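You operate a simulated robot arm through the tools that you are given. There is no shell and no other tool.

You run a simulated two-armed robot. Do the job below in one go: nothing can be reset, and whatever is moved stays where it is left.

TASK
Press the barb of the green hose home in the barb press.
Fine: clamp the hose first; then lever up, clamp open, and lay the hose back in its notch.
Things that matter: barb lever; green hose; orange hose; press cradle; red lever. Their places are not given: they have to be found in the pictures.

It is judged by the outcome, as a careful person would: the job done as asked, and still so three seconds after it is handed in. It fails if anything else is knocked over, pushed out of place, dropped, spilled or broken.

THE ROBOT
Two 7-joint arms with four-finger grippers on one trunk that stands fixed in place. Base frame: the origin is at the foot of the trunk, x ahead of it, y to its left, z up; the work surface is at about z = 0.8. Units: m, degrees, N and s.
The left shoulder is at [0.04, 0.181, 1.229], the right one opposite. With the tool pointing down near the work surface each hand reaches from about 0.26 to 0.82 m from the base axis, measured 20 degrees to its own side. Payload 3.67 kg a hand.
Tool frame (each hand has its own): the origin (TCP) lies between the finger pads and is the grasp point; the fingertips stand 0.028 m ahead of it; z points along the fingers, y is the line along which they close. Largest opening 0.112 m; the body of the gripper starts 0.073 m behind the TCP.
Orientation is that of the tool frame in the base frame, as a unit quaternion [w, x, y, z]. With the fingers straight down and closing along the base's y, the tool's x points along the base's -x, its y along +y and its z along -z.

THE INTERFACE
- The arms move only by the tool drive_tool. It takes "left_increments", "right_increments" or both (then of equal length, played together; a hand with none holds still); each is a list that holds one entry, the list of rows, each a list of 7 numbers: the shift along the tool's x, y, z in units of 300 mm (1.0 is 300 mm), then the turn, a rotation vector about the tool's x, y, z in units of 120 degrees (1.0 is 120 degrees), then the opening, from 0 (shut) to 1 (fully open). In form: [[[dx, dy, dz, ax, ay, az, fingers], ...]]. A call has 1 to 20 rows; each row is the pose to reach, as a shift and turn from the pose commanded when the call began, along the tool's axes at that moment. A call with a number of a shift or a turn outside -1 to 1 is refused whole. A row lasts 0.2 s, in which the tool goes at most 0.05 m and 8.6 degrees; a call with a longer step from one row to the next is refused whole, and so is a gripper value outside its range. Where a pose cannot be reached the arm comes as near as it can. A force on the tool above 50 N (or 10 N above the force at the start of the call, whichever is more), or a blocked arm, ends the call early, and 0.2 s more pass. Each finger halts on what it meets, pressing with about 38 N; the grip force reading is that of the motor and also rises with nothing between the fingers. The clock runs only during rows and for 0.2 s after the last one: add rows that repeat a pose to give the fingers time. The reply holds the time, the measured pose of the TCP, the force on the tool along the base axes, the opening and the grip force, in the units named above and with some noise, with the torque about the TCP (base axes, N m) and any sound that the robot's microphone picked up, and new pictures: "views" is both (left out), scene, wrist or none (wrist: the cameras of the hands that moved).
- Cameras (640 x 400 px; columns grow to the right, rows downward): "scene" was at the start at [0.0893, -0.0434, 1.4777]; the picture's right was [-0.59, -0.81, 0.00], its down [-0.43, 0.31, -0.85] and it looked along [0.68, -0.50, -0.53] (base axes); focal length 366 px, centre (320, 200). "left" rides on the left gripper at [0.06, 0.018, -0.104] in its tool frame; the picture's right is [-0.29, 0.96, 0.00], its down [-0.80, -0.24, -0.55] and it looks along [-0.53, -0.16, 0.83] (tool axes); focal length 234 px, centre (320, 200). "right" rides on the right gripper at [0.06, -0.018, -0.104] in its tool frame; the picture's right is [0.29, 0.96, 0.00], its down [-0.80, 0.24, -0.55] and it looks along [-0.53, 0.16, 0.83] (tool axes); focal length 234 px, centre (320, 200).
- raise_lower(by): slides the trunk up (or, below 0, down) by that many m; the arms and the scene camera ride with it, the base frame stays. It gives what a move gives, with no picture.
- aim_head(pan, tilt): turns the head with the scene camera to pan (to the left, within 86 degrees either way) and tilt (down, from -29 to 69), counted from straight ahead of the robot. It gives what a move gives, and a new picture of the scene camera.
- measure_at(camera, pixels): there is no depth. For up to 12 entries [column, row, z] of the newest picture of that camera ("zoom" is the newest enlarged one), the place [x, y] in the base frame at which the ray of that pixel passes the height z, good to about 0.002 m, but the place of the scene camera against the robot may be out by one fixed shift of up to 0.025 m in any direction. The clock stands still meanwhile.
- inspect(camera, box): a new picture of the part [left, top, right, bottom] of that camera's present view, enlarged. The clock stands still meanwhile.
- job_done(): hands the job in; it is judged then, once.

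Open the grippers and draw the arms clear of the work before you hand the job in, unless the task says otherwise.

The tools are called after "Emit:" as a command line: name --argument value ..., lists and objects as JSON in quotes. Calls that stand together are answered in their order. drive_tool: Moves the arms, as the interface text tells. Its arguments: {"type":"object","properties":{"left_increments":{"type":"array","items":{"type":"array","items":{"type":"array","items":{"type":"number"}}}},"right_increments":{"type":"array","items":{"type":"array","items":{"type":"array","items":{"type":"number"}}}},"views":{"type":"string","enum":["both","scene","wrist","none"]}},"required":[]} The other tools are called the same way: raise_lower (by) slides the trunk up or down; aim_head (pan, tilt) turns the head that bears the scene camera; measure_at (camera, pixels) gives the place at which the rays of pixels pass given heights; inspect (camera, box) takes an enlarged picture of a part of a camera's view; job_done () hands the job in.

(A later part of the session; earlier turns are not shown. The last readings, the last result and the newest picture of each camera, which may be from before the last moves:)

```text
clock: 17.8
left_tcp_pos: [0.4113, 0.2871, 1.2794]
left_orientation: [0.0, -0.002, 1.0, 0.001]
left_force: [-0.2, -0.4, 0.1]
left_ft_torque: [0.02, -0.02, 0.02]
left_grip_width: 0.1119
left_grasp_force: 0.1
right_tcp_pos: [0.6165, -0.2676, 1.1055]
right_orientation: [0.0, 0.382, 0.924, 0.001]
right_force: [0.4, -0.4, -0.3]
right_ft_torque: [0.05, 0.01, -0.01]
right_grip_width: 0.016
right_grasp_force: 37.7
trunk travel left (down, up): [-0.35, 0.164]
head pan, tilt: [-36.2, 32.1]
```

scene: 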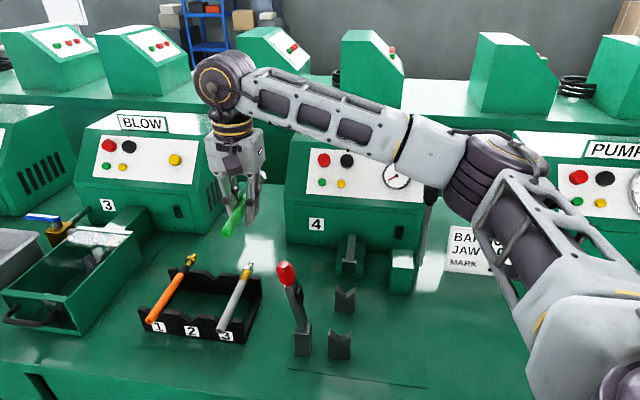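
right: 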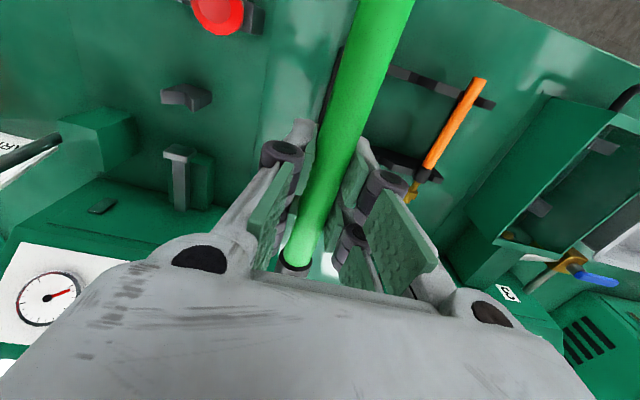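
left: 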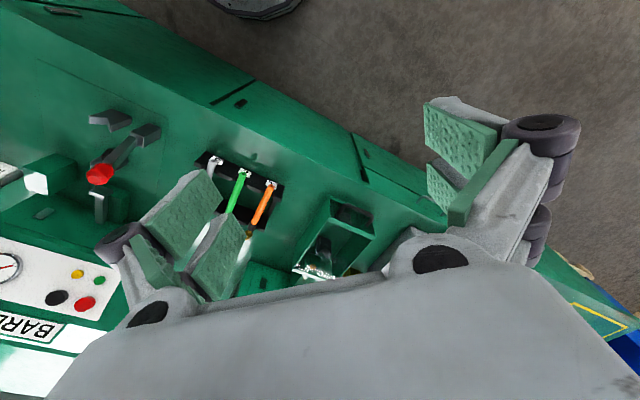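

The green hose is held and clear of everything. I'll carry it on to above the cradle (w=0.060, u=0.629) and lower it to about z=0.90, just above the V tips.

Emit:
drive_tool --right_increments '[[[0, -0.12, 0, 0, 0, 0, 0], [0, -0.25, 0, 0, 0, 0, 0], [0, -0.38, 0, 0, 0, 0, 0], [-0.01, -0.51, 0, 0, 0, 0, 0], [-0.013, -0.6, 0, 0, 0, 0, 0], [-0.013, -0.622, 0.08, 0, 0, 0, 0], [-0.013, -0.622, 0.2, 0, 0, 0, 0], [-0.013, -0.622, 0.35, 0, 0, 0, 0], [-0.013, -0.622, 0.48, 0, 0, 0, 0], [-0.013, -0.622, 0.6, 0, 0, 0, 0], [-0.013, -0.622, 0.685, 0, 0, 0, 0]]]' --views "both"

```text
clock: 20.2
left_tcp_pos: [0.412, 0.2856, 1.2769]
left_orientation: [0.0, 0.0, 1.0, 0.0]
left_force: [0.3, 0.4, 0.0]
left_ft_torque: [-0.03, -0.01, -0.02]
left_grip_width: 0.1123
left_grasp_force: 0.1
right_tcp_pos: [0.4876, -0.4026, 0.8998]
right_orientation: [0.0, 0.382, 0.924, 0.0]
right_force: [-0.7, 0.5, -0.8]
right_ft_torque: [0.03, 0.02, 0.01]
right_grip_width: 0.0162
right_grasp_force: 37.8
trunk travel left (down, up): [-0.35, 0.164]
head pan, tilt: [-36.2, 32.1]
```

scene: 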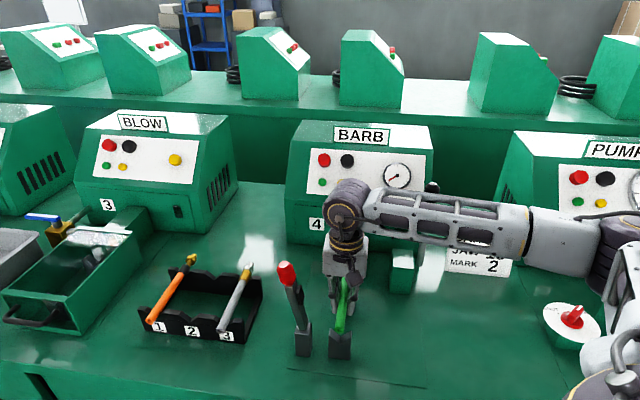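
right: 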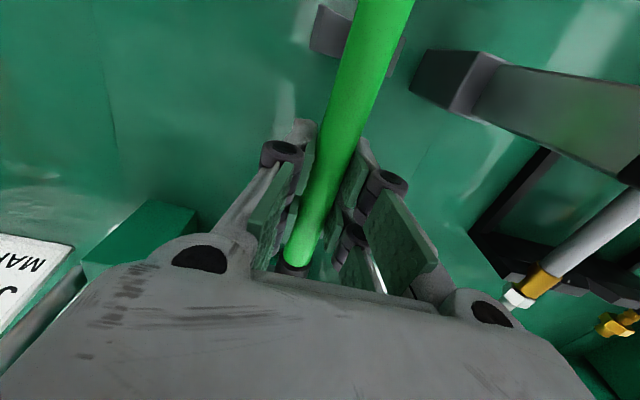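

The hose is above the V posts and the wrist picture shows it centred over the near V, near (360,35). I'll enlarge the scene to check this and the tip's distance from the ram.

Emit:
inspect --camera "scene" --box '[280, 220, 400, 370]'

Emit:
inspect --camera "right" --box '[280, 0, 440, 100]'

```text
2.67 times, centred on (340, 295) of scene
```

zoom: 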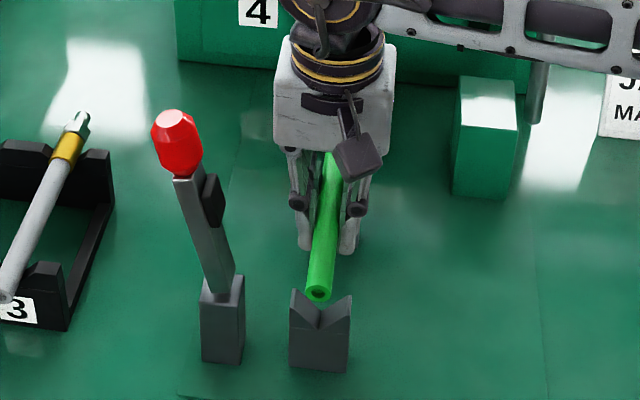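

```text
4.00 times, centred on (360, 50) of right
```

zoom: 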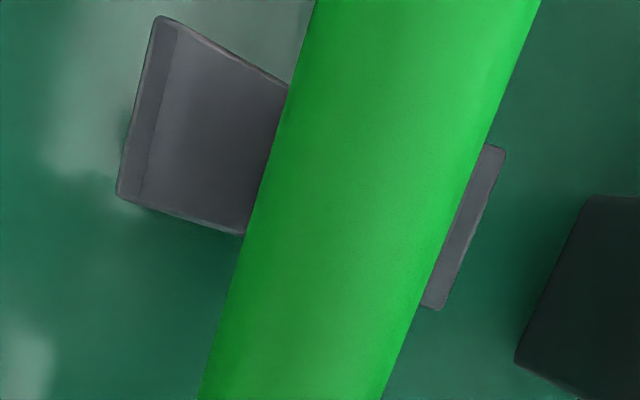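

I'll measure the near V tips against the hose edges in this wrist view.

Emit:
measure_at --camera "right" --pixels '[[319.5, 4.5, 0.868], [309.5, 47.5, 0.868], [403.75, 37, 0.868], [388, 77, 0.868], [341.5, 55, 0.899], [386, 72, 0.899], [352, 20, 0.899], [401, 35, 0.899]]'

```text
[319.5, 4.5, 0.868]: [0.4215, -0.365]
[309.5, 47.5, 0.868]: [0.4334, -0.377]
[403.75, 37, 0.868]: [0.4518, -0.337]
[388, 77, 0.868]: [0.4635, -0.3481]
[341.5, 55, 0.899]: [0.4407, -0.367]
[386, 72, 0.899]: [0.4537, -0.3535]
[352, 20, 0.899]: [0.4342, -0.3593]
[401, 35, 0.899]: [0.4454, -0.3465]
```

The hose is centred over the V to within 1 mm. I'll check the tail's u position against the near V using the scene camera, where the shift is the same for both.

Emit:
measure_at --camera "scene" --pixels '[[339.25, 329.9, 0.898], [329.9, 328.75, 0.868], [351.25, 331.4, 0.868]]'

```text
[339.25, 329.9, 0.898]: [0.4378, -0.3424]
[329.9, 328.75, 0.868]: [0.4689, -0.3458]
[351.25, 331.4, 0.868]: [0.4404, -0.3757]
```

The tail overhangs the near V by about 8 mm, and the barb tip should be about 5 mm short of the ram. I'll ease it back 2 mm and lower slowly towards the notches, watching the force.

Emit:
drive_tool --right_increments '[[[0.007, 0, 0.03, 0, 0, 0, 0], [0.007, 0, 0.06, 0, 0, 0, 0], [0.007, 0, 0.08, 0, 0, 0, 0], [0.007, 0, 0.1, 0, 0, 0, 0]]]' --views "none"

Emit:
drive_tool --right_increments '[[[0, 0, 0.008, 0, 0, 0, 0], [0, 0, 0.016, 0, 0, 0, 0], [0, 0, 0.016, 0, 0, 0, 0]]]' --views "none"

```text
clock: 21.2
left_tcp_pos: [0.4117, 0.2862, 1.2776]
left_orientation: [0.0, -0.001, 1.0, -0.001]
left_force: [0.2, -0.2, -0.4]
left_ft_torque: [-0.03, 0.01, -0.01]
left_grip_width: 0.1121
left_grasp_force: 0.0
right_tcp_pos: [0.4886, -0.3989, 0.8711]
right_orientation: [0.0, 0.382, 0.924, 0.001]
right_force: [-1.0, -0.1, -1.1]
right_ft_torque: [0.05, 0.02, 0.01]
right_grip_width: 0.0162
right_grasp_force: 38.4
trunk travel left (down, up): [-0.35, 0.164]
head pan, tilt: [-36.2, 32.1]
```

```text
clock: 22.0
left_tcp_pos: [0.412, 0.2875, 1.278]
left_orientation: [0.0, 0.001, 1.0, 0.0]
left_force: [0.2, -0.5, 0.5]
left_ft_torque: [-0.01, 0.02, 0.01]
left_grip_width: 0.112
left_grasp_force: 0.1
right_tcp_pos: [0.4891, -0.3993, 0.8654]
right_orientation: [0.0, 0.383, 0.924, 0.001]
right_force: [0.4, 0.1, -0.8]
right_ft_torque: [0.03, 0.01, 0.02]
right_grip_width: 0.0163
right_grasp_force: 37.8
trunk travel left (down, up): [-0.35, 0.164]
head pan, tilt: [-36.2, 32.1]
```

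No contact yet at z=0.865. I'll go on down in small steps.

Emit:
drive_tool --right_increments '[[[0, 0, 0.007, 0, 0, 0, 0], [0, 0, 0.013, 0, 0, 0, 0], [0, 0, 0.013, 0, 0, 0, 0]]]' --views "wrist"

```text
clock: 22.8
left_tcp_pos: [0.411, 0.2857, 1.2784]
left_orientation: [0.0, 0.0, 1.0, 0.0]
left_force: [0.1, 0.4, -0.5]
left_ft_torque: [0.02, 0.01, 0.0]
left_grip_width: 0.112
left_grasp_force: 0.1
right_tcp_pos: [0.4872, -0.4003, 0.8631]
right_orientation: [0.001, 0.383, 0.924, 0.0]
right_force: [-3.0, -5.7, 9.9]
right_ft_torque: [-0.11, -0.29, -0.2]
right_grip_width: 0.016
right_grasp_force: 37.9
trunk travel left (down, up): [-0.35, 0.164]
head pan, tilt: [-36.2, 32.1]
```

right: 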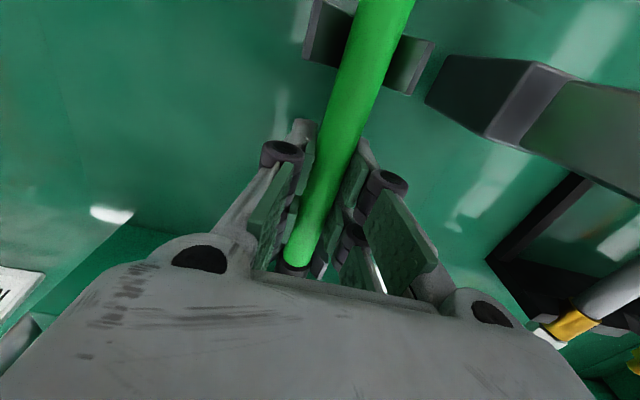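

Contact: about 10 N upwards and 6 N sideways towards -w, so the hose sits slightly too far to +w. I'll shift 2 mm towards -w to let it centre in the V.

Emit:
drive_tool --right_increments '[[[0, -0.003, 0, 0, 0, 0, 0], [0, -0.006, 0, 0, 0, 0, 0], [0, -0.007, 0, 0, 0, 0, 0]]]' --views "none"

```text
clock: 23.6
left_tcp_pos: [0.4115, 0.2862, 1.2782]
left_orientation: [0.0, -0.001, 1.0, 0.0]
left_force: [-0.3, -0.5, -0.6]
left_ft_torque: [0.0, 0.01, -0.01]
left_grip_width: 0.1119
left_grasp_force: 0.1
right_tcp_pos: [0.4857, -0.4004, 0.8619]
right_orientation: [0.0, 0.382, 0.924, 0.0]
right_force: [-1.9, -3.7, 3.6]
right_ft_torque: [-0.16, -0.18, -0.22]
right_grip_width: 0.0164
right_grasp_force: 37.8
trunk travel left (down, up): [-0.35, 0.164]
head pan, tilt: [-36.2, 32.1]
```

The forces have dropped. I'll shift one more millimetre and lower 1.5 mm to seat it.

Emit:
drive_tool --right_increments '[[[0, -0.004, 0, 0, 0, 0, 0], [0, -0.004, 0.003, 0, 0, 0, 0], [0, -0.004, 0.005, 0, 0, 0, 0], [0, -0.004, 0.005, 0, 0, 0, 0]]]' --views "both"

```text
clock: 24.6
left_tcp_pos: [0.4107, 0.2885, 1.2781]
left_orientation: [0.0, -0.001, 1.0, 0.0]
left_force: [0.0, 0.5, -0.2]
left_ft_torque: [-0.03, 0.0, 0.01]
left_grip_width: 0.1121
left_grasp_force: 0.0
right_tcp_pos: [0.4858, -0.4015, 0.8614]
right_orientation: [0.0, 0.381, 0.924, 0.0]
right_force: [2.6, 3.3, 9.3]
right_ft_torque: [-0.27, -0.21, 0.06]
right_grip_width: 0.016
right_grasp_force: 37.9
trunk travel left (down, up): [-0.35, 0.164]
head pan, tilt: [-36.2, 32.1]
```

scene: 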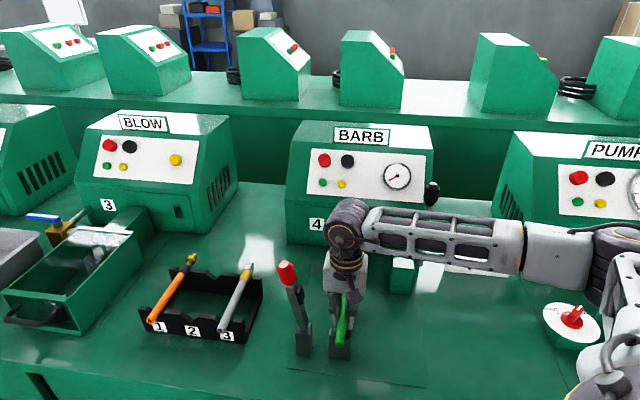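
right: 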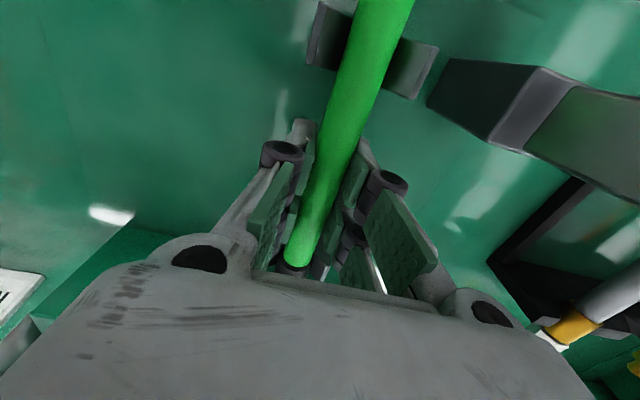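

Both V posts now carry the hose, with about 9 N upwards and little sideways force. I'll open the fingers to let it rest in the cradle.

Emit:
drive_tool --right_increments '[[[0, 0.002, 0, 0, 0, 0, 0.1], [0, 0.002, 0, 0, 0, 0, 0.25], [0, 0.002, 0, 0, 0, 0, 0.45], [0, 0.002, 0, 0, 0, 0, 0.45]]]' --views "wrist"

```text
clock: 25.6
left_tcp_pos: [0.4102, 0.2858, 1.2779]
left_orientation: [0.0, 0.0, 1.0, -0.001]
left_force: [0.5, 0.0, -0.1]
left_ft_torque: [0.03, 0.02, 0.01]
left_grip_width: 0.1118
left_grasp_force: 0.1
right_tcp_pos: [0.4862, -0.4005, 0.86]
right_orientation: [0.001, 0.382, 0.924, 0.0]
right_force: [-0.5, 0.1, -0.4]
right_ft_torque: [-0.02, -0.01, -0.01]
right_grip_width: 0.0506
right_grasp_force: 0.0
trunk travel left (down, up): [-0.35, 0.164]
head pan, tilt: [-36.2, 32.1]
```

right: 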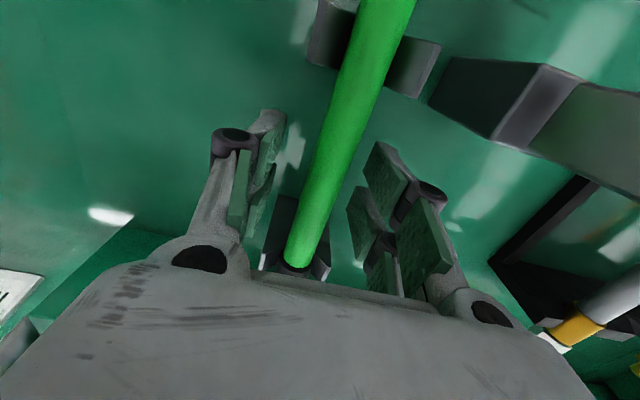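

The hose lies in the cradle and the fingers are free of it. I'll raise the right hand straight up and look at the result.

Emit:
drive_tool --right_increments '[[[0, 0, -0.05, 0, 0, 0, 0.45], [0, 0, -0.12, 0, 0, 0, 0.5], [0, 0, -0.25, 0, 0, 0, 0.5], [0, 0, -0.4, 0, 0, 0, 0.5], [0, 0, -0.55, 0, 0, 0, 0.5], [0, 0, -0.7, 0, 0, 0, 0.5], [0, -0.1, -0.8, 0, 0, 0, 0.5], [0, -0.2, -0.8, 0, 0, 0, 0.5], [0.05, -0.3, -0.8, 0, 0, 0, 0.5], [0.1, -0.4, -0.8, 0, 0, 0, 0.5]]]' --views "both"

```text
clock: 27.8
left_tcp_pos: [0.4089, 0.2872, 1.2797]
left_orientation: [0.001, -0.001, 1.0, 0.0]
left_force: [-0.9, 0.2, -0.5]
left_ft_torque: [-0.04, -0.05, 0.0]
left_grip_width: 0.112
left_grasp_force: 0.0
right_tcp_pos: [0.3763, -0.4643, 1.1005]
right_orientation: [0.001, 0.382, 0.924, 0.001]
right_force: [-0.9, -0.6, 0.0]
right_ft_torque: [-0.01, -0.04, -0.02]
right_grip_width: 0.056
right_grasp_force: 0.1
trunk travel left (down, up): [-0.35, 0.164]
head pan, tilt: [-36.2, 32.1]
```

scene: 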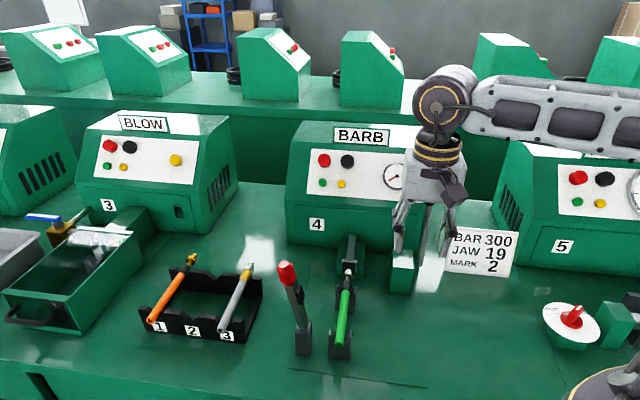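
right: 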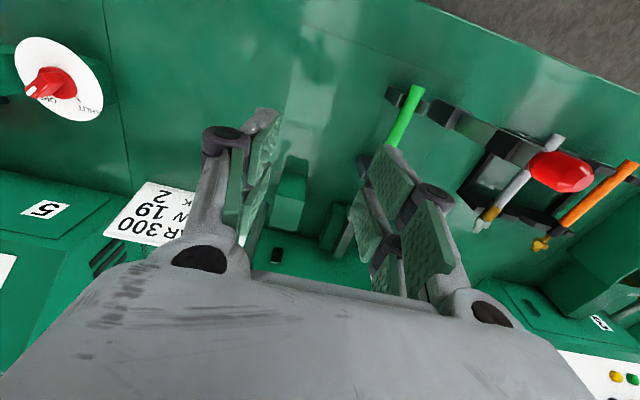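

The green hose lies in both V posts with its barb facing the ram. I'll enlarge the scene to check the gap between tip and ram.

Emit:
inspect --camera "scene" --box '[315, 230, 375, 365]'

Emit:
inspect --camera "scene" --box '[325, 235, 375, 285]'

```text
2.96 times, centred on (345, 298) of scene
```

zoom: 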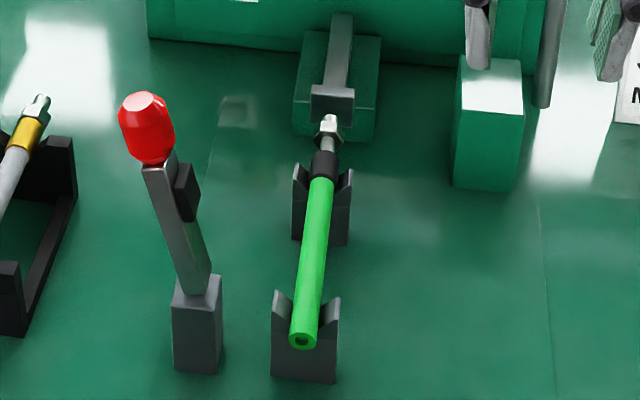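

```text
8.00 times, centred on (350, 260) of scene
```

zoom: 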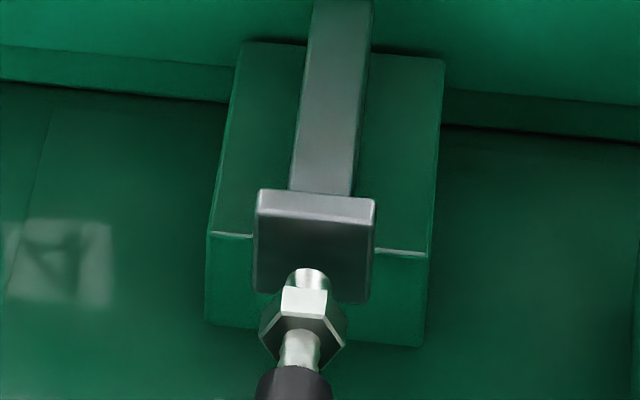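

The barb sits about 10 mm in front of the ram plate and the hose is seated in both notches. Next I'll clamp it: I'll turn the right hand 90 degrees so the fingers close along the lever's axis, and hover over the red knob.

Emit:
drive_tool --right_increments '[[[0.0, 0.02, -0.1, 0, 0, -0.068, 0.55], [0.01, 0.06, -0.12, 0, 0, -0.136, 0.55], [0.02, 0.12, -0.12, 0, 0, -0.205, 0.55], [0.03, 0.19, -0.12, 0, 0, -0.273, 0.55], [0.04, 0.27, -0.12, 0, 0, -0.341, 0.55], [0.05, 0.35, -0.12, 0, 0, -0.409, 0.55], [0.06, 0.43, -0.12, 0, 0, -0.477, 0.55], [0.07, 0.51, -0.12, 0, 0, -0.545, 0.55], [0.08, 0.59, -0.12, 0, 0, -0.614, 0.55], [0.088, 0.66, -0.12, 0, 0, -0.682, 0.55], [0.088, 0.725, -0.12, 0, 0, -0.75, 0.55]]]' --views "both"

```text
clock: 30.2
left_tcp_pos: [0.4124, 0.2889, 1.2781]
left_orientation: [-0.001, 0.0, 1.0, -0.002]
left_force: [0.2, -0.2, 0.7]
left_ft_torque: [-0.04, 0.02, 0.01]
left_grip_width: 0.112
left_grasp_force: 0.0
right_tcp_pos: [0.5133, -0.2592, 1.1366]
right_orientation: [-0.001, -0.38, 0.925, 0.0]
right_force: [-0.1, 0.0, -0.1]
right_ft_torque: [-0.07, -0.01, 0.03]
right_grip_width: 0.0615
right_grasp_force: 0.1
right hand out of reach, approached as far as the arm can: row 11
trunk travel left (down, up): [-0.35, 0.164]
head pan, tilt: [-36.2, 32.1]
```

scene: 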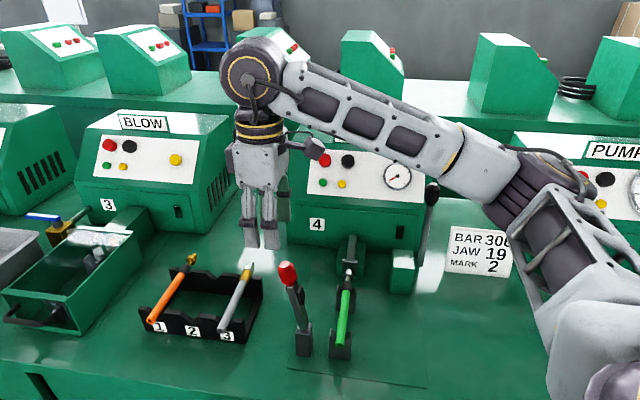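
right: 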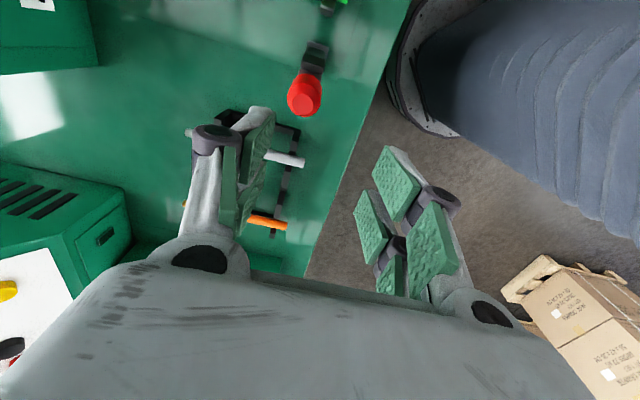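

At this yaw (+45) the right hand is at its joint limit and about 3 cm off target. The opposite yaw (-135) gives the same finger line, so I'll turn back through 90 degrees in place at this safe height, then another 90.

Emit:
drive_tool --right_increments '[[[0, 0, 0, 0, 0, 0.068, 0.55], [0, 0, 0, 0, 0, 0.136, 0.55], [0, 0, 0, 0, 0, 0.205, 0.55], [0, 0, 0, 0, 0, 0.273, 0.55], [0, 0, 0, 0, 0, 0.341, 0.55], [0, 0, 0, 0, 0, 0.409, 0.55], [0, 0, 0, 0, 0, 0.477, 0.55], [0, 0, 0, 0, 0, 0.545, 0.55], [0, 0, 0, 0, 0, 0.614, 0.55], [0, 0, 0, 0, 0, 0.682, 0.55], [0, 0, 0, 0, 0, 0.75, 0.55]]]' --views "none"

Emit:
drive_tool --right_increments '[[[0, 0, 0, 0, 0, 0.068, 0.55], [0, 0, 0, 0, 0, 0.136, 0.55], [0, 0, 0, 0, 0, 0.205, 0.55], [0, 0, 0, 0, 0, 0.273, 0.55], [0, 0, 0, 0, 0, 0.341, 0.55], [0, 0, 0, 0, 0, 0.409, 0.55], [0, 0, 0, 0, 0, 0.477, 0.55], [0, 0, 0, 0, 0, 0.545, 0.55], [0, 0, 0, 0, 0, 0.614, 0.55], [0, 0, 0, 0, 0, 0.682, 0.55], [0, 0, 0, 0, 0, 0.75, 0.55]]]' --views "both"

```text
clock: 32.6
left_tcp_pos: [0.4116, 0.2863, 1.2792]
left_orientation: [0.0, 0.0, 1.0, 0.001]
left_force: [-0.9, -0.2, -0.5]
left_ft_torque: [0.01, -0.03, 0.02]
left_grip_width: 0.112
left_grasp_force: 0.0
right_tcp_pos: [0.5118, -0.2612, 1.1385]
right_orientation: [0.0, 0.384, 0.923, 0.0]
right_force: [-0.1, 0.2, -0.5]
right_ft_torque: [-0.01, 0.02, -0.01]
right_grip_width: 0.0617
right_grasp_force: 0.0
trunk travel left (down, up): [-0.35, 0.164]
head pan, tilt: [-36.2, 32.1]
```

```text
clock: 35.0
left_tcp_pos: [0.4124, 0.2867, 1.2771]
left_orientation: [0.0, 0.0, 1.0, 0.0]
left_force: [0.3, -0.2, 0.4]
left_ft_torque: [-0.02, -0.01, 0.0]
left_grip_width: 0.1123
left_grasp_force: 0.0
right_tcp_pos: [0.5121, -0.2606, 1.1383]
right_orientation: [0.001, 0.924, 0.382, 0.0]
right_force: [-0.1, 0.4, -0.5]
right_ft_torque: [-0.01, -0.02, 0.01]
right_grip_width: 0.0618
right_grasp_force: 0.0
trunk travel left (down, up): [-0.35, 0.164]
head pan, tilt: [-36.2, 32.1]
```

scene: 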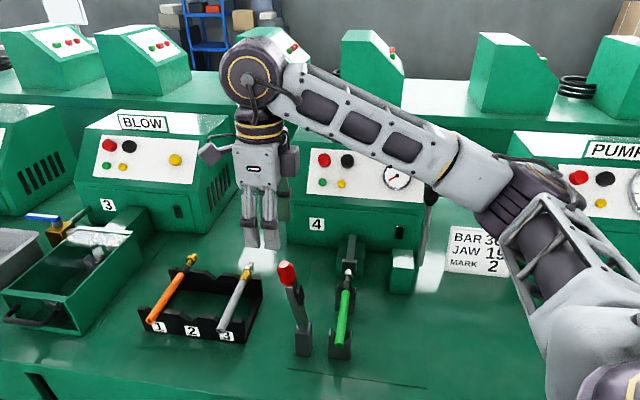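
right: 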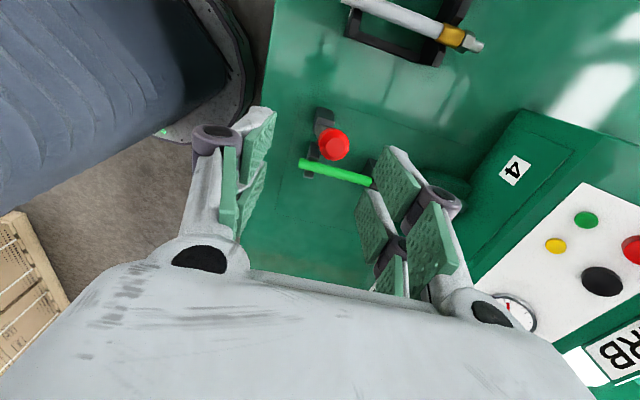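

The turn worked: fingers now close along u, and the red knob shows at (333,145). I'll measure it from here.

Emit:
measure_at --camera "right" --pixels '[[334, 145, 1.01], [334, 145, 1.03], [334, 145, 0.99], [324, 120, 0.85], [312, 155, 0.9]]'

Emit:
inspect --camera "right" --box '[280, 90, 390, 200]'

```text
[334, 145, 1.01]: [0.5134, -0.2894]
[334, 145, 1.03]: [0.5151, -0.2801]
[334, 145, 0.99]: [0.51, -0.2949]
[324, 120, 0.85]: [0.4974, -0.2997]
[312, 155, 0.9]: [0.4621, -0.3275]
```

```text
3.64 times, centred on (335, 145) of right
```

zoom: 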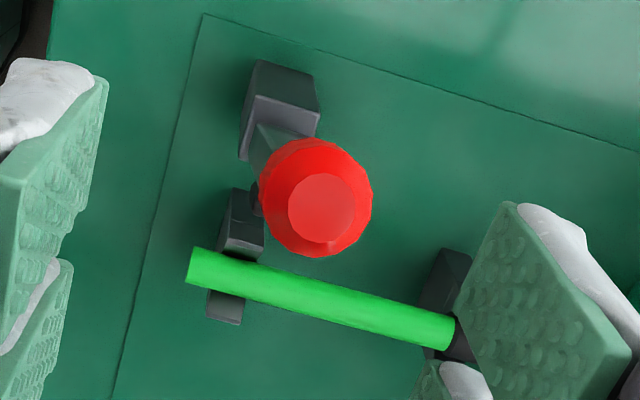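

The knob centre is confirmed at about (0.512,-0.2905,1.01) and roughly 31 mm wide. I'll centre over it and come down to just above.

Emit:
drive_tool --right_increments '[[[-0.036, 0.035, 0, 0, 0, 0, 0.55], [-0.072, 0.07, 0.03, 0, 0, 0, 0.55], [-0.072, 0.07, 0.12, 0, 0, 0, 0.55], [-0.072, 0.07, 0.21, 0, 0, 0, 0.55]]]' --views "both"

```text
clock: 36.0
left_tcp_pos: [0.4102, 0.2863, 1.2786]
left_orientation: [-0.001, 0.0, 1.0, 0.0]
left_force: [-0.2, 0.4, -0.1]
left_ft_torque: [0.0, 0.02, -0.03]
left_grip_width: 0.1121
left_grasp_force: 0.1
right_tcp_pos: [0.5115, -0.2921, 1.0747]
right_orientation: [0.0, 0.923, 0.384, 0.0]
right_force: [-0.2, -0.1, 0.4]
right_ft_torque: [0.02, 0.0, -0.02]
right_grip_width: 0.0615
right_grasp_force: 0.1
trunk travel left (down, up): [-0.35, 0.164]
head pan, tilt: [-36.2, 32.1]
```

scene: 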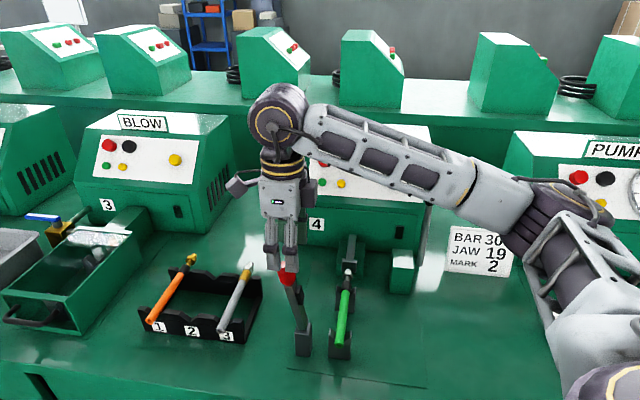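
right: 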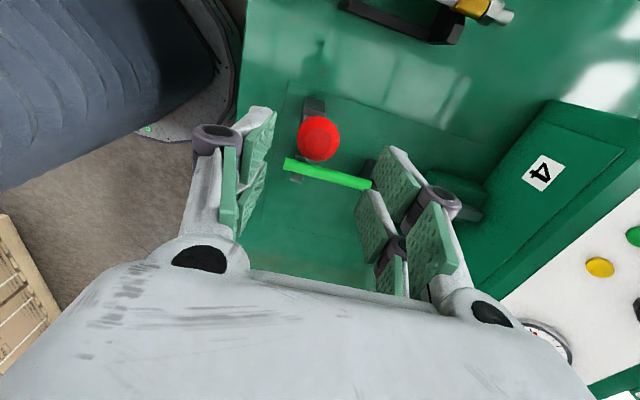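

The knob at (319,138) is centred between the fingers. I'll lower to z≈1.008 around it and close gently.

Emit:
drive_tool --right_increments '[[[0, 0, 0.06, 0, 0, 0, 0.55], [0, 0, 0.12, 0, 0, 0, 0.55], [0, 0, 0.18, 0, 0, 0, 0.55], [0, 0, 0.222, 0, 0, 0, 0.55], [0, 0, 0.222, 0, 0, 0, 0.4], [0, 0, 0.222, 0, 0, 0, 0.25], [0, 0, 0.222, 0, 0, 0, 0.1], [0, 0, 0.222, 0, 0, 0, 0.1]]]' --views "both"

```text
clock: 37.8
left_tcp_pos: [0.4102, 0.2868, 1.2782]
left_orientation: [0.0, 0.0, 1.0, -0.001]
left_force: [0.0, 0.0, -0.5]
left_ft_torque: [0.03, 0.03, 0.01]
left_grip_width: 0.1122
left_grasp_force: 0.1
right_tcp_pos: [0.5077, -0.2913, 1.0068]
right_orientation: [0.0, 0.923, 0.384, -0.001]
right_force: [-7.3, 5.0, -4.3]
right_ft_torque: [0.08, 0.0, 0.12]
right_grip_width: 0.028
right_grasp_force: 45.2
trunk travel left (down, up): [-0.35, 0.164]
head pan, tilt: [-36.2, 32.1]
```

scene: 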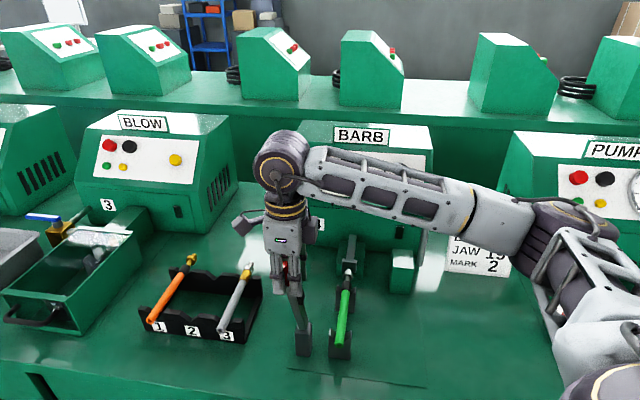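
right: 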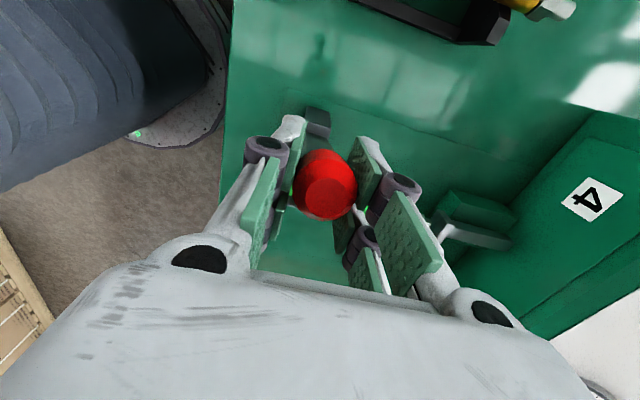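

The knob is gripped (0.028 m wide), with 9 N along -u because the hand is about 2 mm off. I'll correct that and start swinging the lever towards the cradle along its arc in small steps, watching the forces.

Emit:
drive_tool --right_increments '[[[0, -0.004, 0, 0, 0, 0, 0.1], [-0.03, -0.007, -0.004, 0, 0, 0, 0.1], [-0.06, -0.007, -0.006, 0, 0, 0, 0.1], [-0.09, -0.007, -0.007, 0, 0, 0, 0.1]]]' --views "scene"

```text
clock: 38.8
left_tcp_pos: [0.4123, 0.2886, 1.2761]
left_orientation: [0.001, 0.0, 1.0, 0.0]
left_force: [-0.8, 0.1, 0.5]
left_ft_torque: [-0.02, 0.0, -0.04]
left_grip_width: 0.112
left_grasp_force: 0.1
right_tcp_pos: [0.4906, -0.3075, 1.0102]
right_orientation: [0.0, 0.923, 0.384, 0.0]
right_force: [5.7, 8.1, 2.6]
right_ft_torque: [0.98, -0.81, 0.0]
right_grip_width: 0.0278
right_grasp_force: 45.2
trunk travel left (down, up): [-0.35, 0.164]
head pan, tilt: [-36.2, 32.1]
```

scene: 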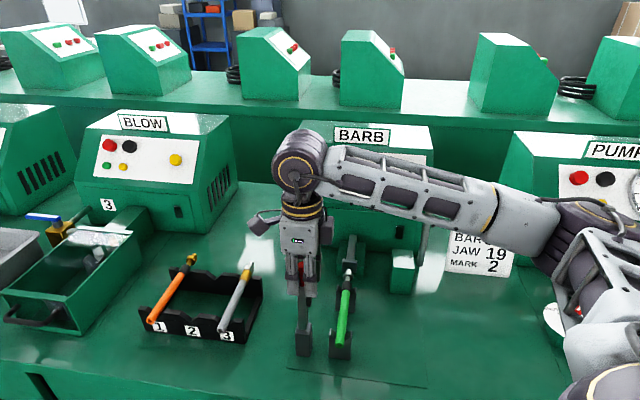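

The lever moves: it is now vertical at z≈1.010, with about 10 N resistance and a turning torque at the grip. I'll carry on along the arc and turn the hand with the lever to relieve that torque.

Emit:
drive_tool --right_increments '[[[-0.022, 0, 0.0, 0, 0.042, 0, 0.1], [-0.043, 0, 0.002, 0, 0.083, 0, 0.1], [-0.065, 0, 0.004, 0, 0.125, 0, 0.1], [-0.086, 0, 0.008, 0, 0.167, 0, 0.1]]]' --views "none"

```text
clock: 39.8
left_tcp_pos: [0.4117, 0.285, 1.2788]
left_orientation: [0.0, -0.001, 1.0, 0.0]
left_force: [0.5, 0.8, 1.4]
left_ft_torque: [0.01, -0.05, -0.01]
left_grip_width: 0.1121
left_grasp_force: 0.0
right_tcp_pos: [0.4693, -0.3283, 1.006]
right_orientation: [-0.066, 0.91, 0.377, 0.158]
right_force: [-7.8, -8.0, -8.6]
right_ft_torque: [-1.14, 0.93, -0.05]
right_grip_width: 0.0271
right_grasp_force: 45.1
trunk travel left (down, up): [-0.35, 0.164]
head pan, tilt: [-36.2, 32.1]
```

Forces are moderate (about 11 N) and the torque has reversed, so the hand is turning slightly ahead of the lever. I'll look at the lever's real angle.

Emit:
inspect --camera "scene" --box '[270, 220, 370, 370]'

Emit:
inspect --camera "right" --box '[220, 60, 460, 300]'

```text
2.67 times, centred on (320, 295) of scene
```

zoom: 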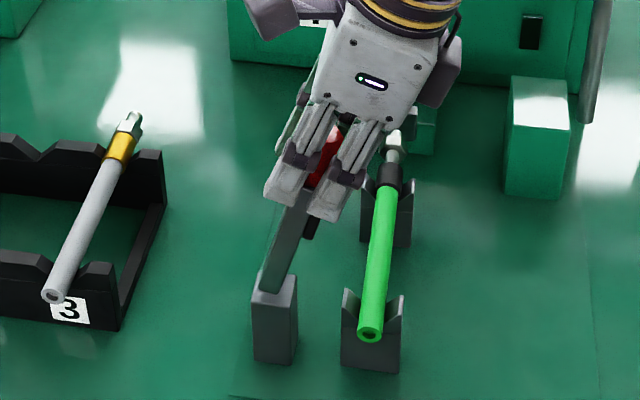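

```text
1.67 times, centred on (340, 180) of right
```

zoom: 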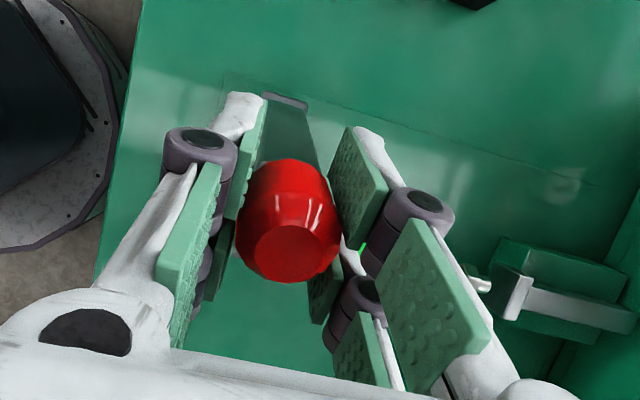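

The lever is now about 11 degrees past vertical, with its pivot at about z=0.865, so the arc radius of about 0.146 m fits. I'll continue along the arc to about 40 degrees.

Emit:
drive_tool --right_increments '[[[-0.035, 0, -0.006, 0, 0.02, 0, 0.1], [-0.077, 0, -0.008, 0, 0.05, 0, 0.1], [-0.12, 0, -0.006, 0, 0.08, 0, 0.1], [-0.162, 0, 0.0, 0, 0.11, 0, 0.1], [-0.203, 0, 0.009, 0, 0.14, 0, 0.1], [-0.244, 0, 0.022, 0, 0.167, 0, 0.1]]]' --views "both"

```text
clock: 41.2
left_tcp_pos: [0.4139, 0.2892, 1.2765]
left_orientation: [-0.001, -0.001, 1.0, 0.0]
left_force: [-0.6, -0.1, -0.3]
left_ft_torque: [-0.02, -0.01, 0.01]
left_grip_width: 0.1118
left_grasp_force: 0.0
right_tcp_pos: [0.4262, -0.3732, 0.9747]
right_orientation: [-0.132, 0.868, 0.361, 0.315]
right_force: [18.6, 14.5, -12.5]
right_ft_torque: [0.74, -0.56, -0.15]
right_grip_width: 0.0275
right_grasp_force: 44.7
trunk travel left (down, up): [-0.35, 0.164]
head pan, tilt: [-36.2, 32.1]
```

scene: 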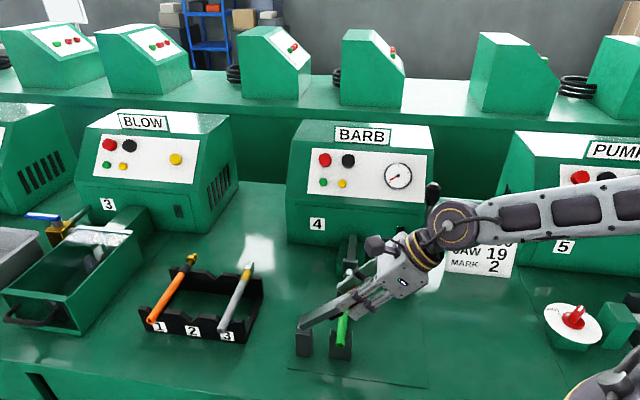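
right: 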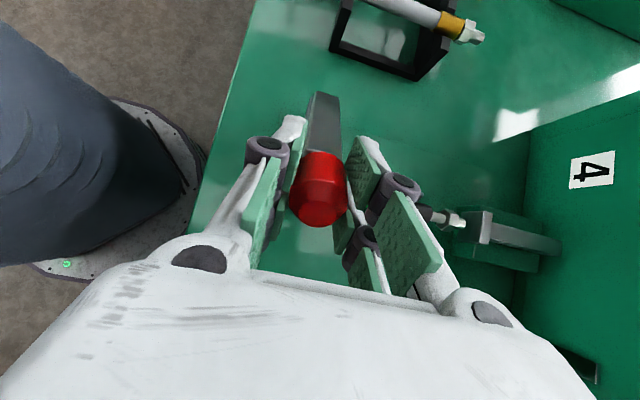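

The lever has reached about 40 degrees. The force pulls 25 N inward along the lever, so my radius is slightly too large. I'll carry on to about 60 degrees on a smaller radius.

Emit:
drive_tool --right_increments '[[[-0.022, 0, 0.02, 0, 0.02, 0, 0.1], [-0.06, 0, 0.025, 0, 0.04, 0, 0.1], [-0.098, 0, 0.033, 0, 0.06, 0, 0.1], [-0.135, 0, 0.045, 0, 0.083, 0, 0.1]]]' --views "both"

```text
clock: 42.2
left_tcp_pos: [0.4112, 0.2872, 1.2785]
left_orientation: [-0.001, 0.0, 1.0, 0.0]
left_force: [0.1, 1.9, 0.0]
left_ft_torque: [-0.03, 0.0, -0.02]
left_grip_width: 0.1118
left_grasp_force: 0.1
right_tcp_pos: [0.4085, -0.3901, 0.9381]
right_orientation: [-0.163, 0.837, 0.348, 0.39]
right_force: [6.9, 3.7, -1.5]
right_ft_torque: [0.29, -0.19, -0.08]
right_grip_width: 0.0282
right_grasp_force: 28.1
trunk travel left (down, up): [-0.35, 0.164]
head pan, tilt: [-36.2, 32.1]
```

scene: 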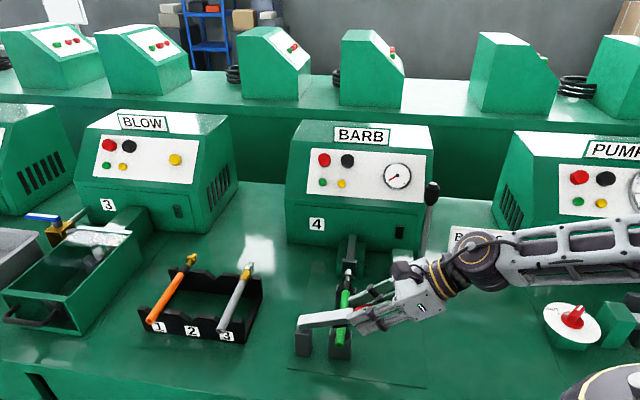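
right: 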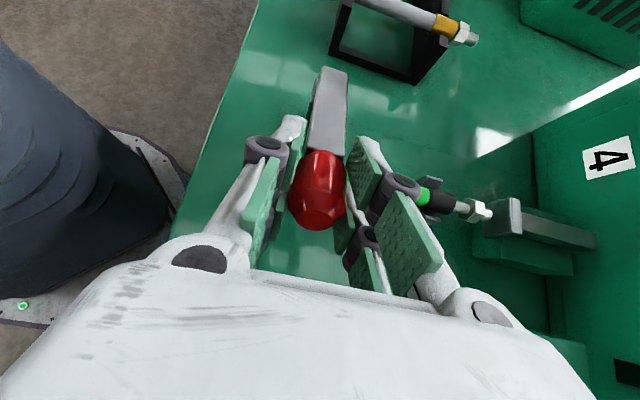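

The lever now looks nearly level in the scene picture. I'll enlarge it.

Emit:
inspect --camera "scene" --box '[280, 240, 420, 380]'

Emit:
inspect --camera "right" --box '[240, 50, 540, 290]'

```text
2.86 times, centred on (350, 310) of scene
```

zoom: 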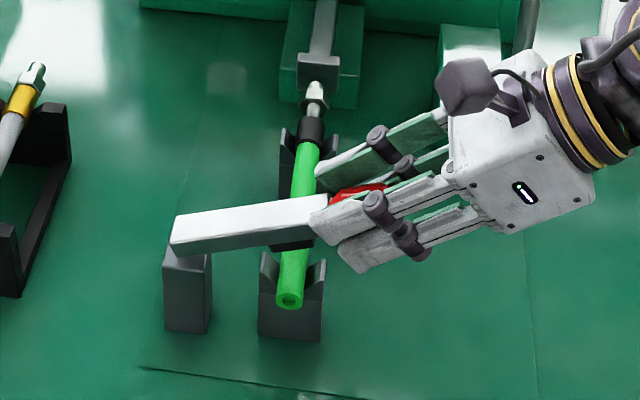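

```text
1.67 times, centred on (390, 170) of right
```

zoom: 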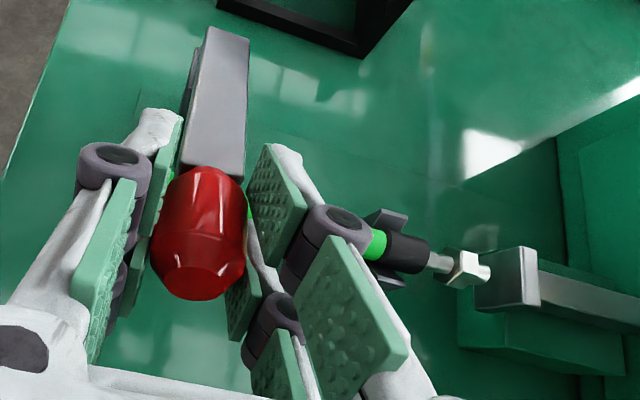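

The pad is just above the hose at the near V, with the lever about 60 degrees down. I'll go on down slowly to about 72 degrees, watching for the pad to touch the hose.

Emit:
drive_tool --right_increments '[[[-0.019, 0, 0.004, 0, 0, 0, 0.1], [-0.038, 0, 0.0085, 0, 0, 0, 0.1], [-0.056, 0, 0.014, 0, 0, 0, 0.1], [-0.075, 0, 0.02, 0, 0, 0, 0.1]]]' --views "scene"

```text
clock: 43.2
left_tcp_pos: [0.4136, 0.288, 1.2773]
left_orientation: [-0.001, 0.0, 1.0, 0.0]
left_force: [0.0, 0.4, -0.6]
left_ft_torque: [0.03, 0.01, 0.04]
left_grip_width: 0.1121
left_grasp_force: 0.1
right_tcp_pos: [0.4037, -0.3954, 0.9184]
right_orientation: [-0.162, 0.837, 0.348, 0.391]
right_force: [21.9, 11.5, 6.4]
right_ft_torque: [0.98, -1.08, -0.05]
right_grip_width: 0.0282
right_grasp_force: 45.4
trunk travel left (down, up): [-0.35, 0.164]
head pan, tilt: [-36.2, 32.1]
```

scene: 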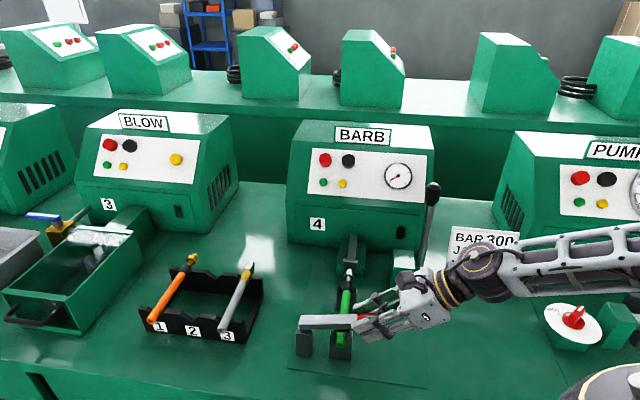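

There is about 20 N inward pull along the lever again, so I'll ease inward by about 4 mm and continue to about 80 degrees.

Emit:
drive_tool --right_increments '[[[-0.002, -0.003, 0.019, 0, 0, 0, 0.1], [-0.026, -0.005, 0.036, 0, 0, 0, 0.1], [-0.042, -0.006, 0.045, 0, 0, 0, 0.1], [-0.058, -0.006, 0.053, 0, 0, 0, 0.1]]]' --views "scene"

```text
clock: 44.2
left_tcp_pos: [0.4114, 0.2858, 1.2781]
left_orientation: [0.0, -0.001, 1.0, 0.0]
left_force: [0.1, 0.0, 0.1]
left_ft_torque: [-0.06, -0.01, 0.0]
left_grip_width: 0.112
left_grasp_force: 0.1
right_tcp_pos: [0.4028, -0.3968, 0.8956]
right_orientation: [-0.161, 0.837, 0.348, 0.391]
right_force: [12.9, -13.0, 19.6]
right_ft_torque: [0.64, -0.58, 0.08]
right_grip_width: 0.0284
right_grasp_force: 45.0
trunk travel left (down, up): [-0.35, 0.164]
head pan, tilt: [-36.2, 32.1]
```

scene: 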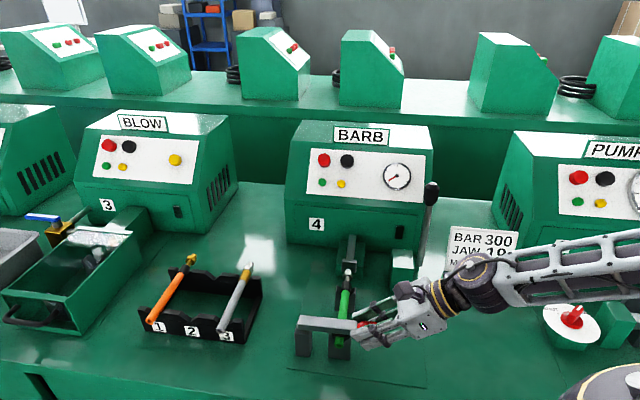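

The u force rose to 18 N because I shifted the wrong way, so I'll correct that. The upward 20 N means the pad is meeting the hose. A closer look first.

Emit:
inspect --camera "scene" --box '[285, 250, 405, 370]'

Emit:
inspect --camera "right" --box '[240, 50, 540, 290]'

```text
3.33 times, centred on (345, 310) of scene
```

zoom: 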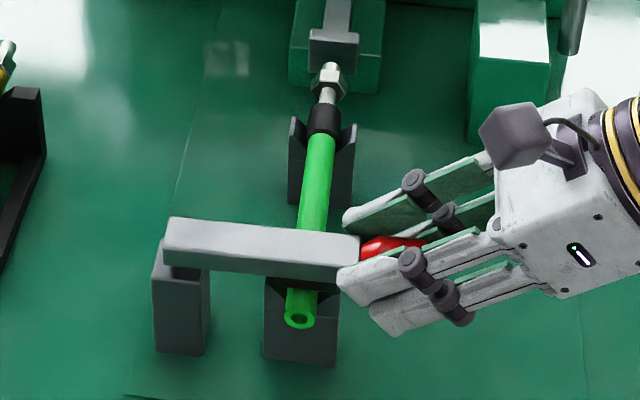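

```text
1.67 times, centred on (390, 170) of right
```

zoom: 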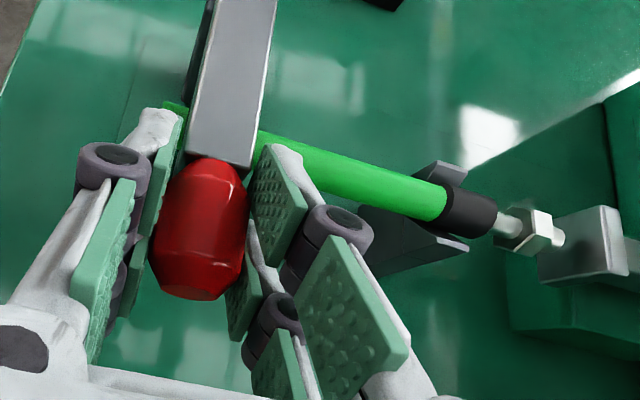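

The lever lies across the hose at the near V with its pad on it. The wrist view shows the barb tip right in front of the ram plate. I'll correct u and press further down to the clamp's end of travel.

Emit:
drive_tool --right_increments '[[[0, 0.008, 0, 0, 0, 0, 0.1], [-0.01, 0.011, 0.0085, 0, 0, 0, 0.1], [-0.02, 0.011, 0.017, 0, 0, 0, 0.1], [-0.02, 0.011, 0.017, 0, 0, 0, 0.1]]]' --views "scene"

```text
clock: 45.2
left_tcp_pos: [0.4115, 0.287, 1.2787]
left_orientation: [0.0, -0.001, 1.0, 0.0]
left_force: [0.2, 0.4, 0.9]
left_ft_torque: [0.03, 0.01, 0.0]
left_grip_width: 0.1121
left_grasp_force: 0.1
right_tcp_pos: [0.403, -0.3954, 0.8859]
right_orientation: [-0.163, 0.837, 0.349, 0.389]
right_force: [5.6, 0.1, 10.5]
right_ft_torque: [-0.38, 0.68, 0.24]
right_grip_width: 0.0286
right_grasp_force: 45.3
trunk travel left (down, up): [-0.35, 0.164]
head pan, tilt: [-36.2, 32.1]
```

scene: 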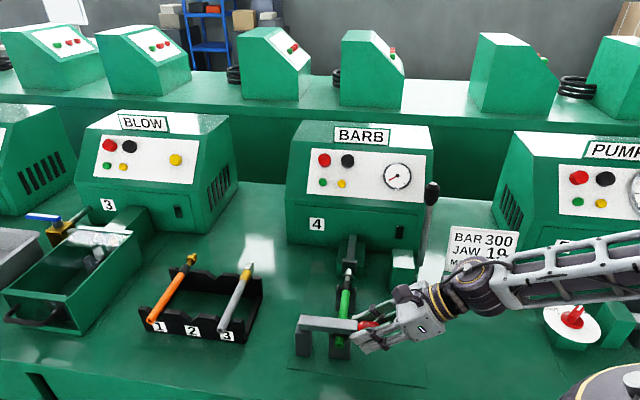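

The hand is at z=0.886 with about 10 N vertical. I'll check whether the lever is still moving.

Emit:
inspect --camera "scene" --box '[285, 250, 405, 370]'

Emit:
inspect --camera "right" --box '[240, 50, 540, 290]'

```text
3.33 times, centred on (345, 310) of scene
```

zoom: 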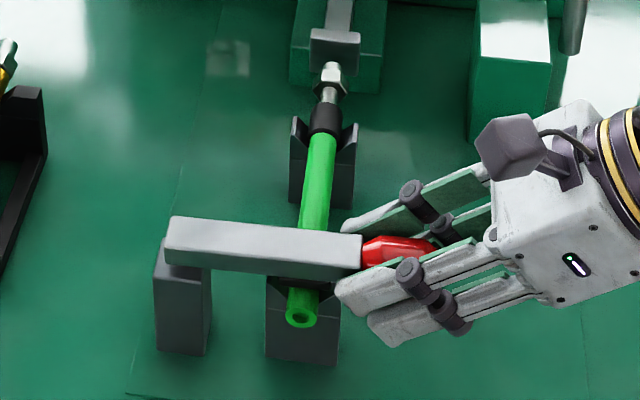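

```text
1.67 times, centred on (390, 170) of right
```

zoom: 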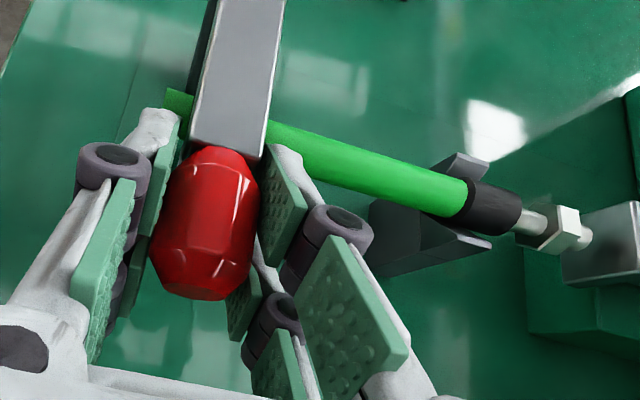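

The lever has stopped moving, with its pad pressed on the hose, and the hand only slid on the knob. I'll open the fingers to see whether the clamp stays shut by itself.

Emit:
drive_tool --right_increments '[[[0.01, 0, -0.008, 0, 0, 0, 0.2], [0.01, 0, -0.008, 0, 0, 0, 0.4], [0.01, 0, -0.008, 0, 0, 0, 0.6], [0.01, 0, -0.008, 0, 0, 0, 0.6]]]' --views "both"

```text
clock: 46.2
left_tcp_pos: [0.4098, 0.2877, 1.2779]
left_orientation: [-0.001, 0.0, 1.0, 0.0]
left_force: [0.7, 0.1, -0.1]
left_ft_torque: [-0.04, 0.03, 0.02]
left_grip_width: 0.1121
left_grasp_force: 0.0
right_tcp_pos: [0.4052, -0.3975, 0.8903]
right_orientation: [-0.162, 0.837, 0.347, 0.391]
right_force: [0.3, -0.8, -0.1]
right_ft_torque: [0.0, 0.0, 0.0]
right_grip_width: 0.0672
right_grasp_force: 0.0
trunk travel left (down, up): [-0.35, 0.164]
head pan, tilt: [-36.2, 32.1]
```

scene: 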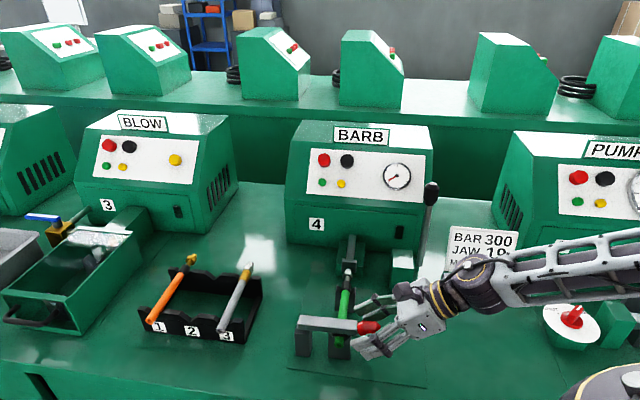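
right: 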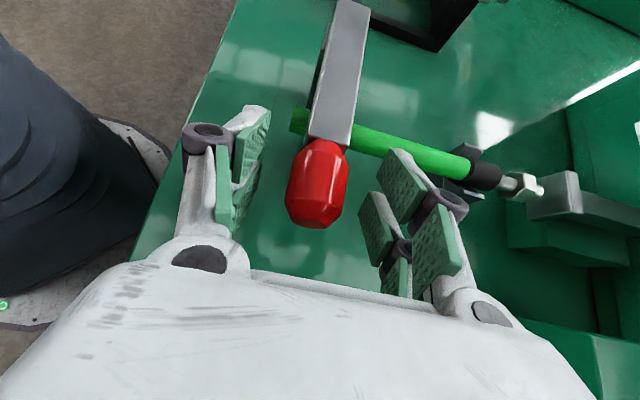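

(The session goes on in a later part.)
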